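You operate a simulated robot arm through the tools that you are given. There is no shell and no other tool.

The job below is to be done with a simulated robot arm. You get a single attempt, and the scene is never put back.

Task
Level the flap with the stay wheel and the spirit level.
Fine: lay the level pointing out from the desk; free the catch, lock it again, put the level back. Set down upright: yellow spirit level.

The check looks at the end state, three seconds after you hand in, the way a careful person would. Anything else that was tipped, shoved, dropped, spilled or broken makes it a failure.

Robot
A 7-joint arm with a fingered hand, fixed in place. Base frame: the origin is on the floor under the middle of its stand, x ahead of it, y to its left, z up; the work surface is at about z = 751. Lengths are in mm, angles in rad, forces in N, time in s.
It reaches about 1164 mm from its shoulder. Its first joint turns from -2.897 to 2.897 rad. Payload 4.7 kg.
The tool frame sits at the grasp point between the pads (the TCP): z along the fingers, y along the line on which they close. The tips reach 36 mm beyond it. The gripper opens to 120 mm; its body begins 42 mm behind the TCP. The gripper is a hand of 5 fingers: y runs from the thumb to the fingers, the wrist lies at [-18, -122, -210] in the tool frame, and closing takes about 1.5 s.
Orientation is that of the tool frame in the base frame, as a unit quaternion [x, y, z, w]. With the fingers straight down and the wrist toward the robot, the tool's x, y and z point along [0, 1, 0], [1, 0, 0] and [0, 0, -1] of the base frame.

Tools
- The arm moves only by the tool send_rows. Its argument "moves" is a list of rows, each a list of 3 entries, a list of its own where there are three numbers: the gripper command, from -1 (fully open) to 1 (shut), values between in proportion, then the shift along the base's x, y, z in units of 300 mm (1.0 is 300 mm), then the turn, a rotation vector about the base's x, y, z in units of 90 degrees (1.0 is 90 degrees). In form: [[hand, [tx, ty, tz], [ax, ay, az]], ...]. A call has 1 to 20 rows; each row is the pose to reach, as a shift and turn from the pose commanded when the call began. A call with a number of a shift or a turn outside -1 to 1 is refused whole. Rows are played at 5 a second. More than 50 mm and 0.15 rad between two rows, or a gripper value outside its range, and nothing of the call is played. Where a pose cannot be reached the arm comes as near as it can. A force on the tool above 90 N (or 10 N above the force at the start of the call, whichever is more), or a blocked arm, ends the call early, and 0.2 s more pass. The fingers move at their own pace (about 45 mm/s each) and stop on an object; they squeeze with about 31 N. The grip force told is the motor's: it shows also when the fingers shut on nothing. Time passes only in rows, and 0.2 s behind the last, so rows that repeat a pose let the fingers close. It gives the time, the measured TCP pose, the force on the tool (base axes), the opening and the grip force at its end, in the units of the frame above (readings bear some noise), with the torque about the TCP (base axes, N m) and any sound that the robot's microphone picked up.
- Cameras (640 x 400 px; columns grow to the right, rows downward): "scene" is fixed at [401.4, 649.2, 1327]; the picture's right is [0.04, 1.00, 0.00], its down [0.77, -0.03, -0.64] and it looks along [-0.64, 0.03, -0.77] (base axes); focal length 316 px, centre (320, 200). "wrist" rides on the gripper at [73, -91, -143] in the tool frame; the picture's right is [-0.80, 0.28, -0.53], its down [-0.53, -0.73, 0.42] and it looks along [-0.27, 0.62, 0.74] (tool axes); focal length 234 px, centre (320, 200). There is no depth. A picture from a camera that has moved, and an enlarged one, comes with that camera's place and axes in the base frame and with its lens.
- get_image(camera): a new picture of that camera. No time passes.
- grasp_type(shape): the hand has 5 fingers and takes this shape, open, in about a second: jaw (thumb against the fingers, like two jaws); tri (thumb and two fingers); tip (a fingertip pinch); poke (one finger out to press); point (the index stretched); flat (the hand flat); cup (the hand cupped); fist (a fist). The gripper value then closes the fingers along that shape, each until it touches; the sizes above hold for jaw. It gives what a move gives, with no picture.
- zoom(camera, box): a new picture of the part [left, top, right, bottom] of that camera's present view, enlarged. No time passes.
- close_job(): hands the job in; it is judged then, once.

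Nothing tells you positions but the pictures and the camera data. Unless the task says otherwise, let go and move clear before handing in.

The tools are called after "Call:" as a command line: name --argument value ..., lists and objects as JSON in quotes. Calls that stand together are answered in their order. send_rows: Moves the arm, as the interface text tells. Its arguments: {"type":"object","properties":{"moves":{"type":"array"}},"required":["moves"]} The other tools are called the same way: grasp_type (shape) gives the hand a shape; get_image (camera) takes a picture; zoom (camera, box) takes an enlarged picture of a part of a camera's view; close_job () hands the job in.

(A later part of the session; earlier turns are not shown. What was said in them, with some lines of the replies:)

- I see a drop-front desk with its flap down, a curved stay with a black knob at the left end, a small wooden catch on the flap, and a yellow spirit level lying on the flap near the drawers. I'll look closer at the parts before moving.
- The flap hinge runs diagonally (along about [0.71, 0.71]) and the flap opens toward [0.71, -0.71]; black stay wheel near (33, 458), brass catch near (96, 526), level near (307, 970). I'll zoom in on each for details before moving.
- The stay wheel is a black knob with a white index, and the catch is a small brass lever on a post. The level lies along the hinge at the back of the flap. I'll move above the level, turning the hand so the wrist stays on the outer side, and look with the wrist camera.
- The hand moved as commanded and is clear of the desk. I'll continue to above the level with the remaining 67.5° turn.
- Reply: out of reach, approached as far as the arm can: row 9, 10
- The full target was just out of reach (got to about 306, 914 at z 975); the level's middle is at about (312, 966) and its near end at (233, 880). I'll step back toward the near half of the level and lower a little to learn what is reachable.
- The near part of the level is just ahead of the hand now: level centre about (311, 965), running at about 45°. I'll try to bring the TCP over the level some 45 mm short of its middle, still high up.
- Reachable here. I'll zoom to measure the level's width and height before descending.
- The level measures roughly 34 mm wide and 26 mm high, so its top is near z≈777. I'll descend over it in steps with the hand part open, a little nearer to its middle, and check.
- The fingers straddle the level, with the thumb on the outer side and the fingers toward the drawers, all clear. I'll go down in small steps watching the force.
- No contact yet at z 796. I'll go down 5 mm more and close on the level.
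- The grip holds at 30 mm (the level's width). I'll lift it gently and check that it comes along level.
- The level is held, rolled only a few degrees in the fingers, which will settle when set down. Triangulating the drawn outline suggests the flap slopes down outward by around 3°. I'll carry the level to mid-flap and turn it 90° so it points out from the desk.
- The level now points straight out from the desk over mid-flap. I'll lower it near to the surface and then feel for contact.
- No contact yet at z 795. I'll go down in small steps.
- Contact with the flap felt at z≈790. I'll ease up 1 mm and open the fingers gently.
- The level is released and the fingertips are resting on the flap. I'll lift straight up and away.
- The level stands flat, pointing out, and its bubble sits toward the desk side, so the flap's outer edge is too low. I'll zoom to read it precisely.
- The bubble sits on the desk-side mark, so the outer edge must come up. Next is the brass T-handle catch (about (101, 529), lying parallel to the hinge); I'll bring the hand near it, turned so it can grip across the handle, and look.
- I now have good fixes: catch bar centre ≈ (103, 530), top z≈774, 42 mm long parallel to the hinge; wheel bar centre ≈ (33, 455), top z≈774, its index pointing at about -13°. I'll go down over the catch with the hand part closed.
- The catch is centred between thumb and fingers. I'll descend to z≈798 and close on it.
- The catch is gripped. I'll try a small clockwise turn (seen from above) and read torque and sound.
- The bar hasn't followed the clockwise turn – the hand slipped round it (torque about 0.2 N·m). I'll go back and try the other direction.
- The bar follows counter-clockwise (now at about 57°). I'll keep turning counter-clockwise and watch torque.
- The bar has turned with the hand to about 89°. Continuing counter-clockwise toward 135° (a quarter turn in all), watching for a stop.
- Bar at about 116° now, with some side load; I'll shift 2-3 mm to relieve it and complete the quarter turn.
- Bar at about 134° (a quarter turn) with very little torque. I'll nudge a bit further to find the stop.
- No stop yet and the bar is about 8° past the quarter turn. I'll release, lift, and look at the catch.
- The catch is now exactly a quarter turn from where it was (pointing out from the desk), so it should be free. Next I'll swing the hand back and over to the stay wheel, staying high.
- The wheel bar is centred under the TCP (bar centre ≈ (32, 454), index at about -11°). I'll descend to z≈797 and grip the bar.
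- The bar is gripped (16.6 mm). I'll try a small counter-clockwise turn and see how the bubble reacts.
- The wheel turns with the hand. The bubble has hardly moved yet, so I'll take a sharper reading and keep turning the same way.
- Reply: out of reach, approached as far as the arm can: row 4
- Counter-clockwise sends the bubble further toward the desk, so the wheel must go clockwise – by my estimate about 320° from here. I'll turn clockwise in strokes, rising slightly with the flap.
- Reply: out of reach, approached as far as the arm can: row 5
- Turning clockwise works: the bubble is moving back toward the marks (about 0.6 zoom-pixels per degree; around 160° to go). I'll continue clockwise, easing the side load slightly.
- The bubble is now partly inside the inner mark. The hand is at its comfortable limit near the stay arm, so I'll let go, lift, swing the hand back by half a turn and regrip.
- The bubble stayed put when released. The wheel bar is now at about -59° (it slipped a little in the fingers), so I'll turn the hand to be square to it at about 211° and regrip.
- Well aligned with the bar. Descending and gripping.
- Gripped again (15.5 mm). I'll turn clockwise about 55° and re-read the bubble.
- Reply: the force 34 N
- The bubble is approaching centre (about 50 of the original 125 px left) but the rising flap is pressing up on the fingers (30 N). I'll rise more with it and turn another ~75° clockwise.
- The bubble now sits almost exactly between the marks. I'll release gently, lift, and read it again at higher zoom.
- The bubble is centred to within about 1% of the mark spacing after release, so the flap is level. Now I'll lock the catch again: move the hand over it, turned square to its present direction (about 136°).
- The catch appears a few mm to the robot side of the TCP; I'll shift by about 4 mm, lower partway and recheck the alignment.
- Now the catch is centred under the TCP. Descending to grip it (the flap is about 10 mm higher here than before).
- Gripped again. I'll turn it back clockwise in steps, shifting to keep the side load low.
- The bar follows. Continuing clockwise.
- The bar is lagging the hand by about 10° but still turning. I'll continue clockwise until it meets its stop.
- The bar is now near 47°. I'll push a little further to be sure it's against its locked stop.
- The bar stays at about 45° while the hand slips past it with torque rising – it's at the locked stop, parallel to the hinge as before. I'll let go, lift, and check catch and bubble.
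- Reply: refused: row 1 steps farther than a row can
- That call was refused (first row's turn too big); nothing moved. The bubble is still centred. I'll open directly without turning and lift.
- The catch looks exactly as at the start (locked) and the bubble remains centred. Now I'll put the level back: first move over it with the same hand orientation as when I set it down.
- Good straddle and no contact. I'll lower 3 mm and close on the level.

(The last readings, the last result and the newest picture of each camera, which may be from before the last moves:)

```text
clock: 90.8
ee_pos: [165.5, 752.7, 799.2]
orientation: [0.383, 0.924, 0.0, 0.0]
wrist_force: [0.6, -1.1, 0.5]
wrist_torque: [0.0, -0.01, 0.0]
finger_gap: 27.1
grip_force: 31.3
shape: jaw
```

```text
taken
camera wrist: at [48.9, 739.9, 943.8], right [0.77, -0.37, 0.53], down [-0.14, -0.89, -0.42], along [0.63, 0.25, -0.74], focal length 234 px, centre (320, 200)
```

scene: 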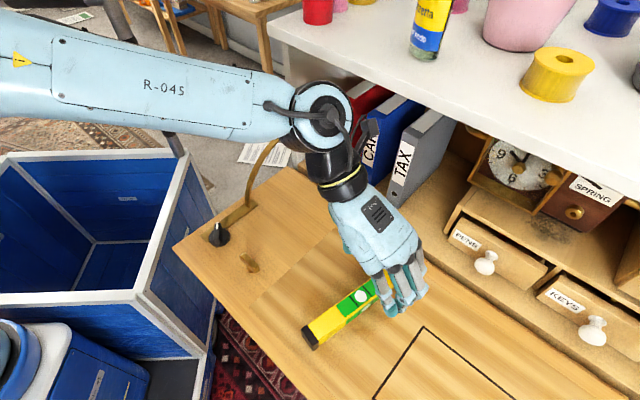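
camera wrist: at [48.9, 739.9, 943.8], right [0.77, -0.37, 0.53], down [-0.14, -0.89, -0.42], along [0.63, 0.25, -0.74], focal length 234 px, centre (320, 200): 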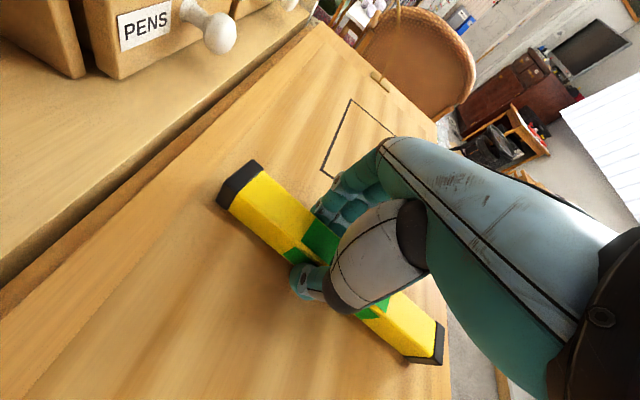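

The level is gripped in the same spot as before. Lifting and reversing the carry path.

Call:
send_rows --moves '[[1, [0, 0, 0.03], [0, 0, 0]], [1, [0, 0, 0.1], [0, 0, 0]], [1, [0, 0, 0.19], [0, 0, 0]], [1, [0, 0, 0.28], [0, 0, 0]], [1, [0.01, 0.02, 0.28], [0, 0, 0.07]], [1, [0.04, 0.06, 0.28], [0, 0, 0.15]], [1, [0.07, 0.11, 0.28], [0, 0, 0.23]], [1, [0.11, 0.17, 0.28], [0, 0, 0.31]], [1, [0.14, 0.22, 0.28], [0, 0, 0.39]], [1, [0.18, 0.28, 0.28], [0, 0, 0.47]], [1, [0.22, 0.34, 0.28], [0, 0, 0.55]], [1, [0.26, 0.4, 0.28], [0, 0, 0.63]], [1, [0.3, 0.46, 0.28], [0, 0, 0.71]], [1, [0.34, 0.52, 0.28], [0, 0, 0.79]], [1, [0.37, 0.58, 0.28], [0, 0, 0.87]], [1, [0.405, 0.635, 0.28], [0, 0, 0.95]], [1, [0.405, 0.635, 0.28], [0, 0, 1.0]], [1, [0.405, 0.635, 0.28], [0, 0, 1.0]]]'

Call:
get_image --camera "wrist"

Call:
get_image --camera "scene"

```text
clock: 94.6
ee_pos: [286.9, 943.0, 884.1]
orientation: [-0.384, 0.923, 0.0, 0.0]
wrist_force: [0.2, -0.3, -2.4]
wrist_torque: [0.0, 0.08, 0.03]
finger_gap: 27.2
grip_force: 31.1
shape: jaw
```

```text
taken
camera wrist: at [300.1, 827.3, 1028.2], right [0.37, 0.77, 0.53], down [0.89, -0.14, -0.42], along [-0.25, 0.63, -0.74], focal length 234 px, centre (320, 200)
```

wrist: 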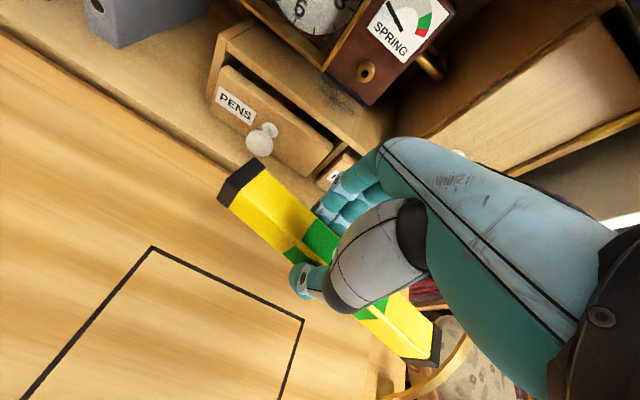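

```text
taken
```

scene: 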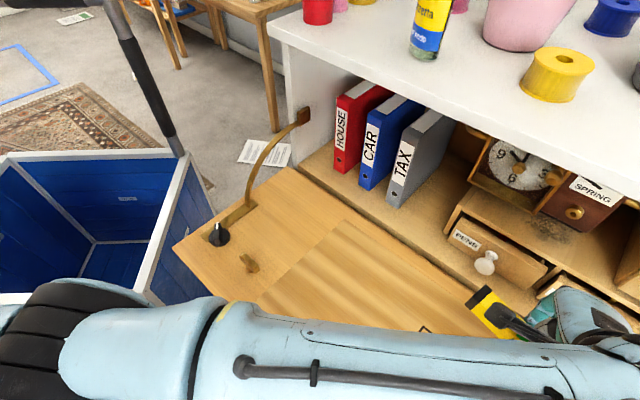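

Since the flap is level now, the level should touch down at the same TCP height it was picked up from (≈799). I'll lower to just above, then ease down.

Call:
send_rows --moves '[[1, [0, 0, -0.08], [0, 0, 0]], [1, [0, 0, -0.16], [0, 0, 0]], [1, [0, 0, -0.22], [0, 0, 0]], [1, [0, 0, -0.26], [0, 0, 0]], [1, [0, 0, -0.272], [0, 0, 0]], [1, [0, 0, -0.272], [0, 0, 0]]]'

Call:
get_image --camera "wrist"

Call:
zoom --camera "scene" --box '[420, 280, 640, 400]'

```text
clock: 96.0
ee_pos: [286.5, 943.2, 801.7]
orientation: [-0.383, 0.924, 0.0, 0.0]
wrist_force: [0.0, 0.1, -2.0]
wrist_torque: [-0.06, 0.01, -0.02]
finger_gap: 27.1
grip_force: 30.7
shape: jaw
```

```text
taken
camera wrist: at [299.4, 827.0, 945.8], right [0.37, 0.77, 0.52], down [0.89, -0.14, -0.42], along [-0.25, 0.63, -0.74], focal length 234 px, centre (320, 200)
```

wrist: 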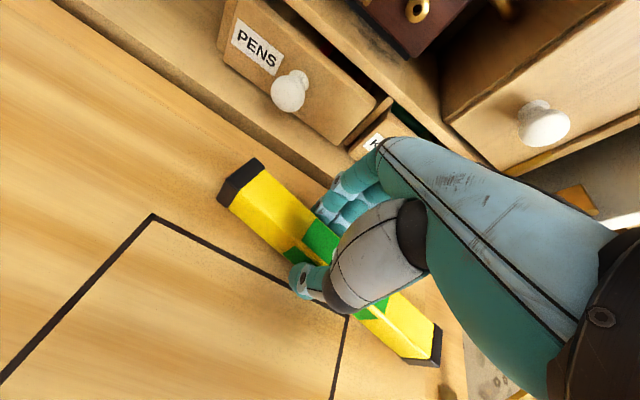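

```text
2.91 times, centred on (530, 340) of scene
camera zoom: at [401.4, 649.2, 1327.0], right [0.04, 1.0, 0.0], down [0.77, -0.03, -0.64], along [-0.64, 0.03, -0.77], focal length 919 px, centre (-291, -207)
```

zoom: 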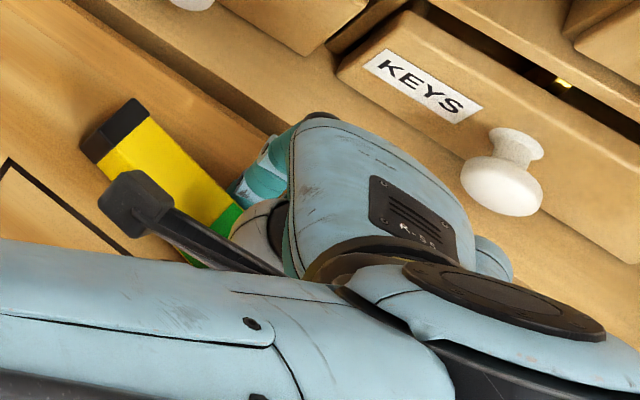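

Comparing views, the level sits about 9-10° clockwise of its original direction in the hand (it was laid slightly askew too, which doesn't affect the reading noticeably), while its centre is within ~7 mm. I'll correct yaw by +9° and shift before setting down.

Call:
send_rows --moves '[[1, [0, 0, 0.015], [0, 0, 0]], [1, [0.019, -0.011, 0.02], [0, 0, 0.05]], [1, [0.038, -0.022, 0.02], [0, 0, 0.1]], [1, [0.038, -0.022, 0.02], [0, 0, 0.1]]]'

Call:
get_image --camera "wrist"

Call:
zoom --camera "scene" --box '[420, 280, 640, 400]'

```text
clock: 97.0
ee_pos: [299.2, 936.5, 807.6]
orientation: [-0.455, 0.891, -0.001, 0.0]
wrist_force: [-0.4, 0.1, -2.7]
wrist_torque: [-0.03, 0.05, 0.03]
finger_gap: 27.2
grip_force: 31.7
shape: jaw
```

```text
taken
camera wrist: at [329.9, 824.0, 951.9], right [0.25, 0.81, 0.52], down [0.91, 0.0, -0.42], along [-0.35, 0.58, -0.74], focal length 234 px, centre (320, 200)
```

wrist: 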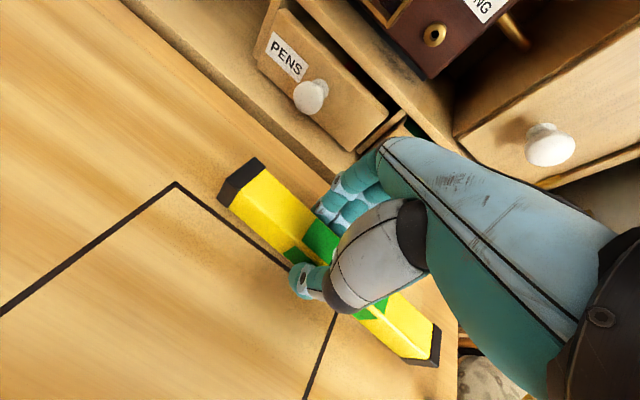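

```text
2.91 times, centred on (530, 340) of scene
camera zoom: at [401.4, 649.2, 1327.0], right [0.04, 1.0, 0.0], down [0.77, -0.03, -0.64], along [-0.64, 0.03, -0.77], focal length 919 px, centre (-291, -207)
```

zoom: 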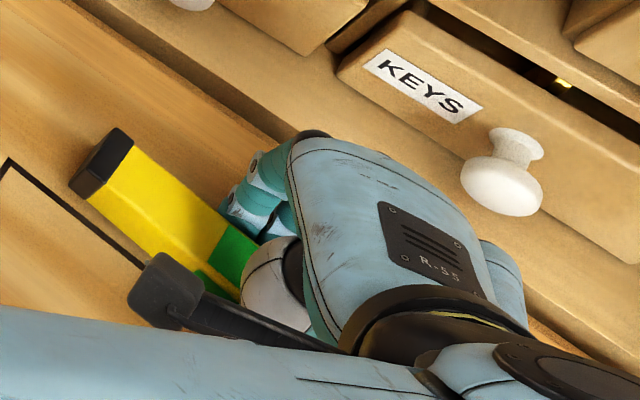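

Position and direction now closely match the original (within 3-4 mm, 2°). I'll add the last 2° and lower onto the flap.

Call:
send_rows --moves '[[1, [-0.008, 0.003, -0.01], [0, 0, 0.02]], [1, [-0.008, 0.003, -0.02], [0, 0, 0.02]], [1, [-0.008, 0.003, -0.025], [0, 0, 0.02]], [1, [-0.008, 0.003, -0.025], [0, 0, 0.02]]]'

```text
clock: 98.0
ee_pos: [296.4, 937.9, 800.8]
orientation: [-0.468, 0.884, 0.001, 0.0]
wrist_force: [0.1, 0.4, -1.7]
wrist_torque: [0.02, 0.0, -0.01]
finger_gap: 27.1
grip_force: 30.9
shape: jaw
```

Call:
send_rows --moves '[[1, [0, 0, -0.003], [0, 0, 0]], [1, [0, 0, -0.006], [0, 0, 0]], [1, [0, 0, -0.006], [0, 0, 0]]]'

Call:
get_image --camera "wrist"

```text
clock: 98.8
ee_pos: [296.3, 937.0, 799.5]
orientation: [-0.468, 0.884, 0.001, 0.0]
wrist_force: [-0.1, -1.0, 3.0]
wrist_torque: [0.0, 0.01, 0.02]
finger_gap: 27.2
grip_force: 31.2
shape: jaw
```

```text
taken
camera wrist: at [330.6, 826.0, 943.4], right [0.22, 0.82, 0.53], down [0.9, 0.03, -0.42], along [-0.36, 0.57, -0.74], focal length 234 px, centre (320, 200)
```

wrist: 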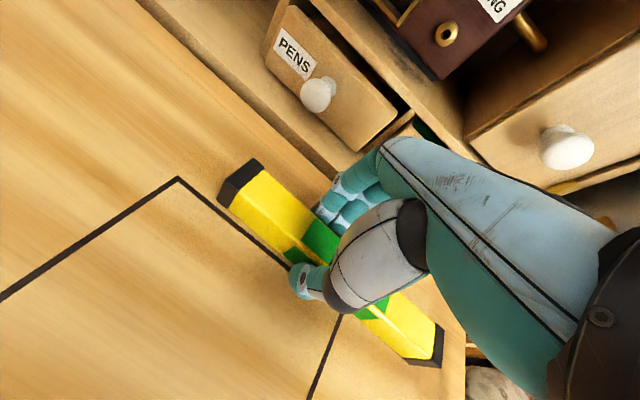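

Contact felt. Releasing gently, then lifting straight up.

Call:
send_rows --moves '[[0.6, [0, 0, 0], [0, 0, 0]], [0.5, [0, 0, 0], [0, 0, 0]], [0.4, [0, 0, 0], [0, 0, 0]], [0.25, [0, 0, 0], [0, 0, 0]], [0.1, [0, 0, 0], [0, 0, 0]], [-0.1, [0, 0, 0], [0, 0, 0]], [-0.3, [0, 0, 0], [0, 0, 0]], [-0.4, [0, 0, 0.01], [0, 0, 0]], [-0.4, [0, 0, 0.04], [0, 0, 0]], [-0.4, [0, 0, 0.1], [0, 0, 0]], [-0.4, [0, 0, 0.2], [0, 0, 0]], [-0.4, [0, 0, 0.3], [0, 0, 0]], [-0.4, [0, 0, 0.3], [0, 0, 0]]]'

Call:
get_image --camera "wrist"

Call:
zoom --camera "scene" --box '[360, 280, 640, 400]'

```text
clock: 101.6
ee_pos: [295.5, 928.7, 883.9]
orientation: [-0.467, 0.884, 0.001, 0.0]
wrist_force: [-0.5, 0.3, 0.4]
wrist_torque: [0.0, 0.02, -0.02]
finger_gap: 83.5
grip_force: 0.1
shape: jaw
out of reach, approached as far as the arm can: row 12, 13
```

```text
taken
camera wrist: at [330.1, 818.3, 1027.6], right [0.22, 0.82, 0.53], down [0.91, 0.03, -0.42], along [-0.36, 0.57, -0.74], focal length 234 px, centre (320, 200)
```

wrist: 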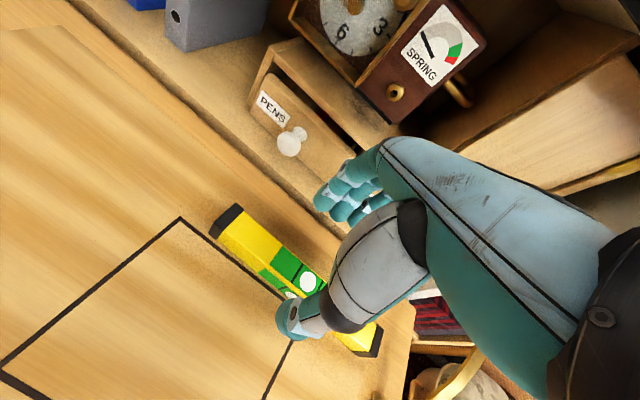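

```text
2.29 times, centred on (500, 340) of scene
camera zoom: at [401.4, 649.2, 1327.0], right [0.04, 1.0, 0.0], down [0.77, -0.03, -0.64], along [-0.64, 0.03, -0.77], focal length 722 px, centre (-91, -120)
```

zoom: 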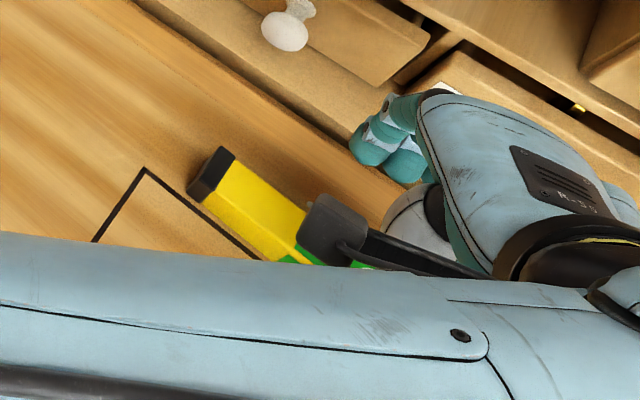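

The level is back, with its near end in the same picture spot as at the start. I'll retreat up and toward the robot to get a clear view.

Call:
send_rows --moves '[[-0.4, [-0.02, -0.08, 0.05], [0, 0, 0]], [-0.4, [-0.05, -0.16, 0.1], [0, 0, -0.04]], [-0.4, [-0.08, -0.24, 0.15], [0, 0, -0.1]], [-0.4, [-0.12, -0.34, 0.2], [0, 0, -0.16]], [-0.4, [-0.16, -0.44, 0.25], [0, 0, -0.22]], [-0.4, [-0.2, -0.54, 0.28], [0, 0, -0.28]], [-0.4, [-0.26, -0.64, 0.3], [0, 0, -0.36]], [-0.4, [-0.32, -0.74, 0.32], [0, 0, -0.44]], [-0.4, [-0.38, -0.84, 0.34], [0, 0, -0.52]], [-0.4, [-0.44, -0.94, 0.36], [0, 0, -0.6]], [-0.4, [-0.5, -1.0, 0.38], [0, 0, -0.68]], [-0.4, [-0.55, -1.0, 0.38], [0, 0, -0.76]]]'

Call:
get_image --camera "scene"

Call:
get_image --camera "wrist"

Call:
zoom --camera "scene" --box '[360, 280, 640, 400]'

```text
clock: 104.2
ee_pos: [130.3, 629.1, 994.6]
orientation: [0.11, 0.994, 0.0, 0.0]
wrist_force: [0.7, -0.2, 0.2]
wrist_torque: [0.01, -0.02, -0.03]
finger_gap: 83.6
grip_force: 0.1
shape: jaw
```

```text
taken
```

scene: 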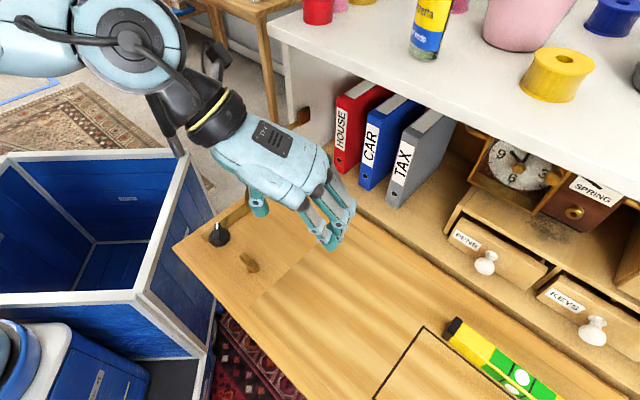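

```text
taken
camera wrist: at [39.2, 556.4, 1139.5], right [0.84, 0.1, 0.53], down [0.36, -0.83, -0.42], along [0.4, 0.55, -0.74], focal length 234 px, centre (320, 200)
```

wrist: 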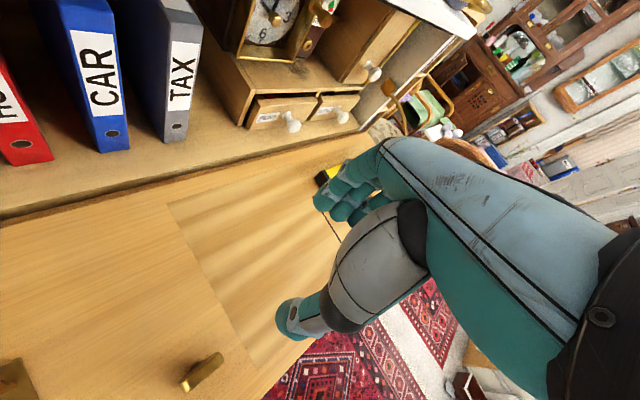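

```text
2.29 times, centred on (500, 340) of scene
camera zoom: at [401.4, 649.2, 1327.0], right [0.04, 1.0, 0.0], down [0.77, -0.03, -0.64], along [-0.64, 0.03, -0.77], focal length 722 px, centre (-91, -120)
```

zoom: 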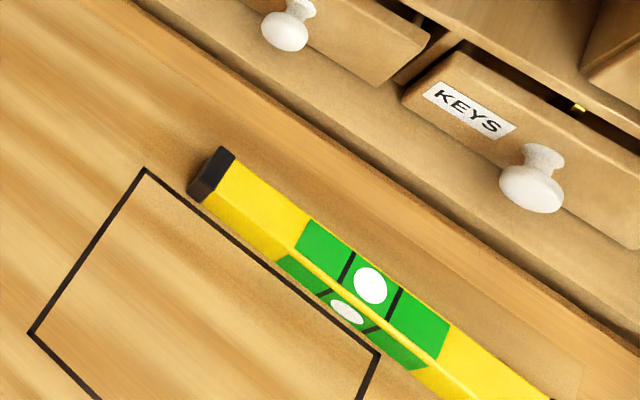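

The level matches its starting picture, upright and parallel to the hinge. A last check of catch, wheel and surroundings before handing in.

Call:
zoom --camera "scene" --box '[195, 215, 275, 285]'

Call:
zoom --camera "scene" --box '[480, 340, 560, 400]'

Call:
send_rows --moves '[[-0.4, [-0.08, -0.08, 0.04], [0, 0, 0]], [-0.4, [-0.16, -0.16, 0.08], [0, 0, 0]], [-0.4, [-0.2, -0.28, 0.12], [0, 0, 0]], [-0.4, [-0.2, -0.4, 0.14], [0, 0, 0]], [-0.4, [-0.2, -0.5, 0.16], [0, 0, 0]], [-0.4, [-0.2, -0.5, 0.16], [0, 0, 0]]]'

Call:
get_image --camera "scene"

```text
5.71 times, centred on (235, 250) of scene
camera zoom: at [401.4, 649.2, 1327.0], right [0.04, 1.0, 0.0], down [0.77, -0.03, -0.64], along [-0.64, 0.03, -0.77], focal length 1806 px, centre (806, -86)
```

zoom: 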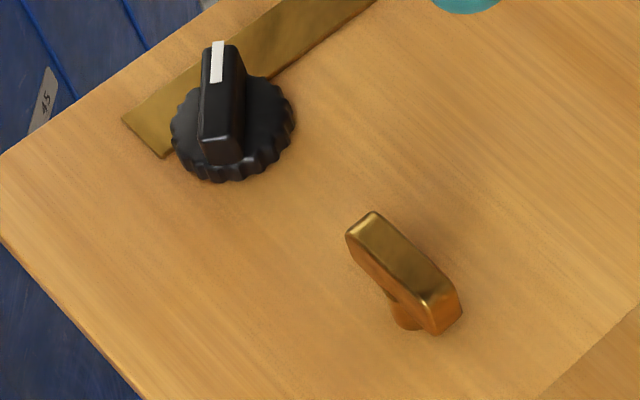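

```text
6.67 times, centred on (520, 370) of scene
camera zoom: at [401.4, 649.2, 1327.0], right [0.04, 1.0, 0.0], down [0.77, -0.03, -0.64], along [-0.64, 0.03, -0.77], focal length 2107 px, centre (-1013, -933)
```

zoom: 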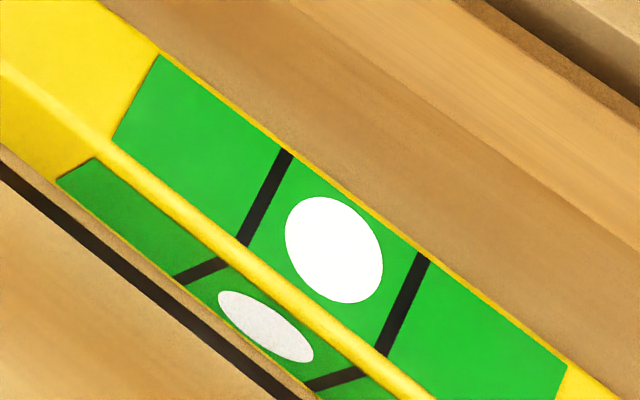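

```text
clock: 105.6
ee_pos: [69.2, 479.9, 1044.0]
orientation: [0.11, 0.994, 0.002, 0.0]
wrist_force: [0.7, 1.3, 0.5]
wrist_torque: [0.04, 0.0, 0.01]
finger_gap: 83.8
grip_force: 0.1
shape: jaw
```

```text
taken
```

scene: 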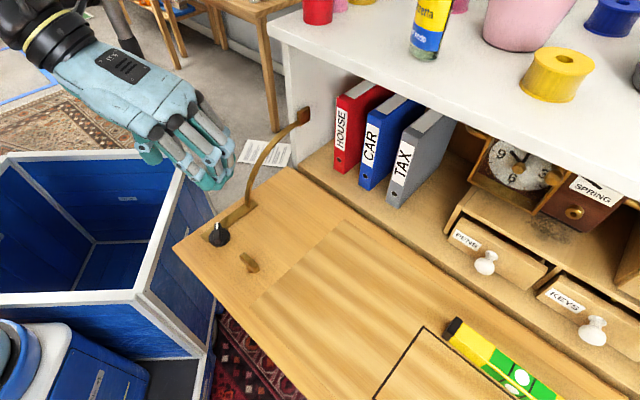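

The flap read level, the catch is back in its locked position, and the level is back upright in its original place. The hand is well clear and nothing else looks disturbed, so I'm handing in.

Call:
close_job

```text
The job is handed in.
```

The flap is level and the job is handed in; I haven't been told the result of the check.

- **Flap:** with the level pointing out from the desk, the bubble sat centred between its marks, to within about 1% of their spacing. It stayed there after I locked the catch. I laid the level about 10° off square to the hinge, which doesn't change where it reads level.
- **Stay wheel:** I turned it clockwise to raise the outer edge, which had been sloping down by roughly 3°.
- **Catch:** I turned it a quarter turn to free it. After levelling I turned it back to its stop, parallel to the hinge as at the start. I did not try the wheel afterwards to prove it was locked.
- **Spirit level:** it is back upright, parallel to the hinge, and matches its starting picture to within a few millimetres.
- **Everything else:** the drawers, binders and items on the desk top look unmoved, and the hand is clear.
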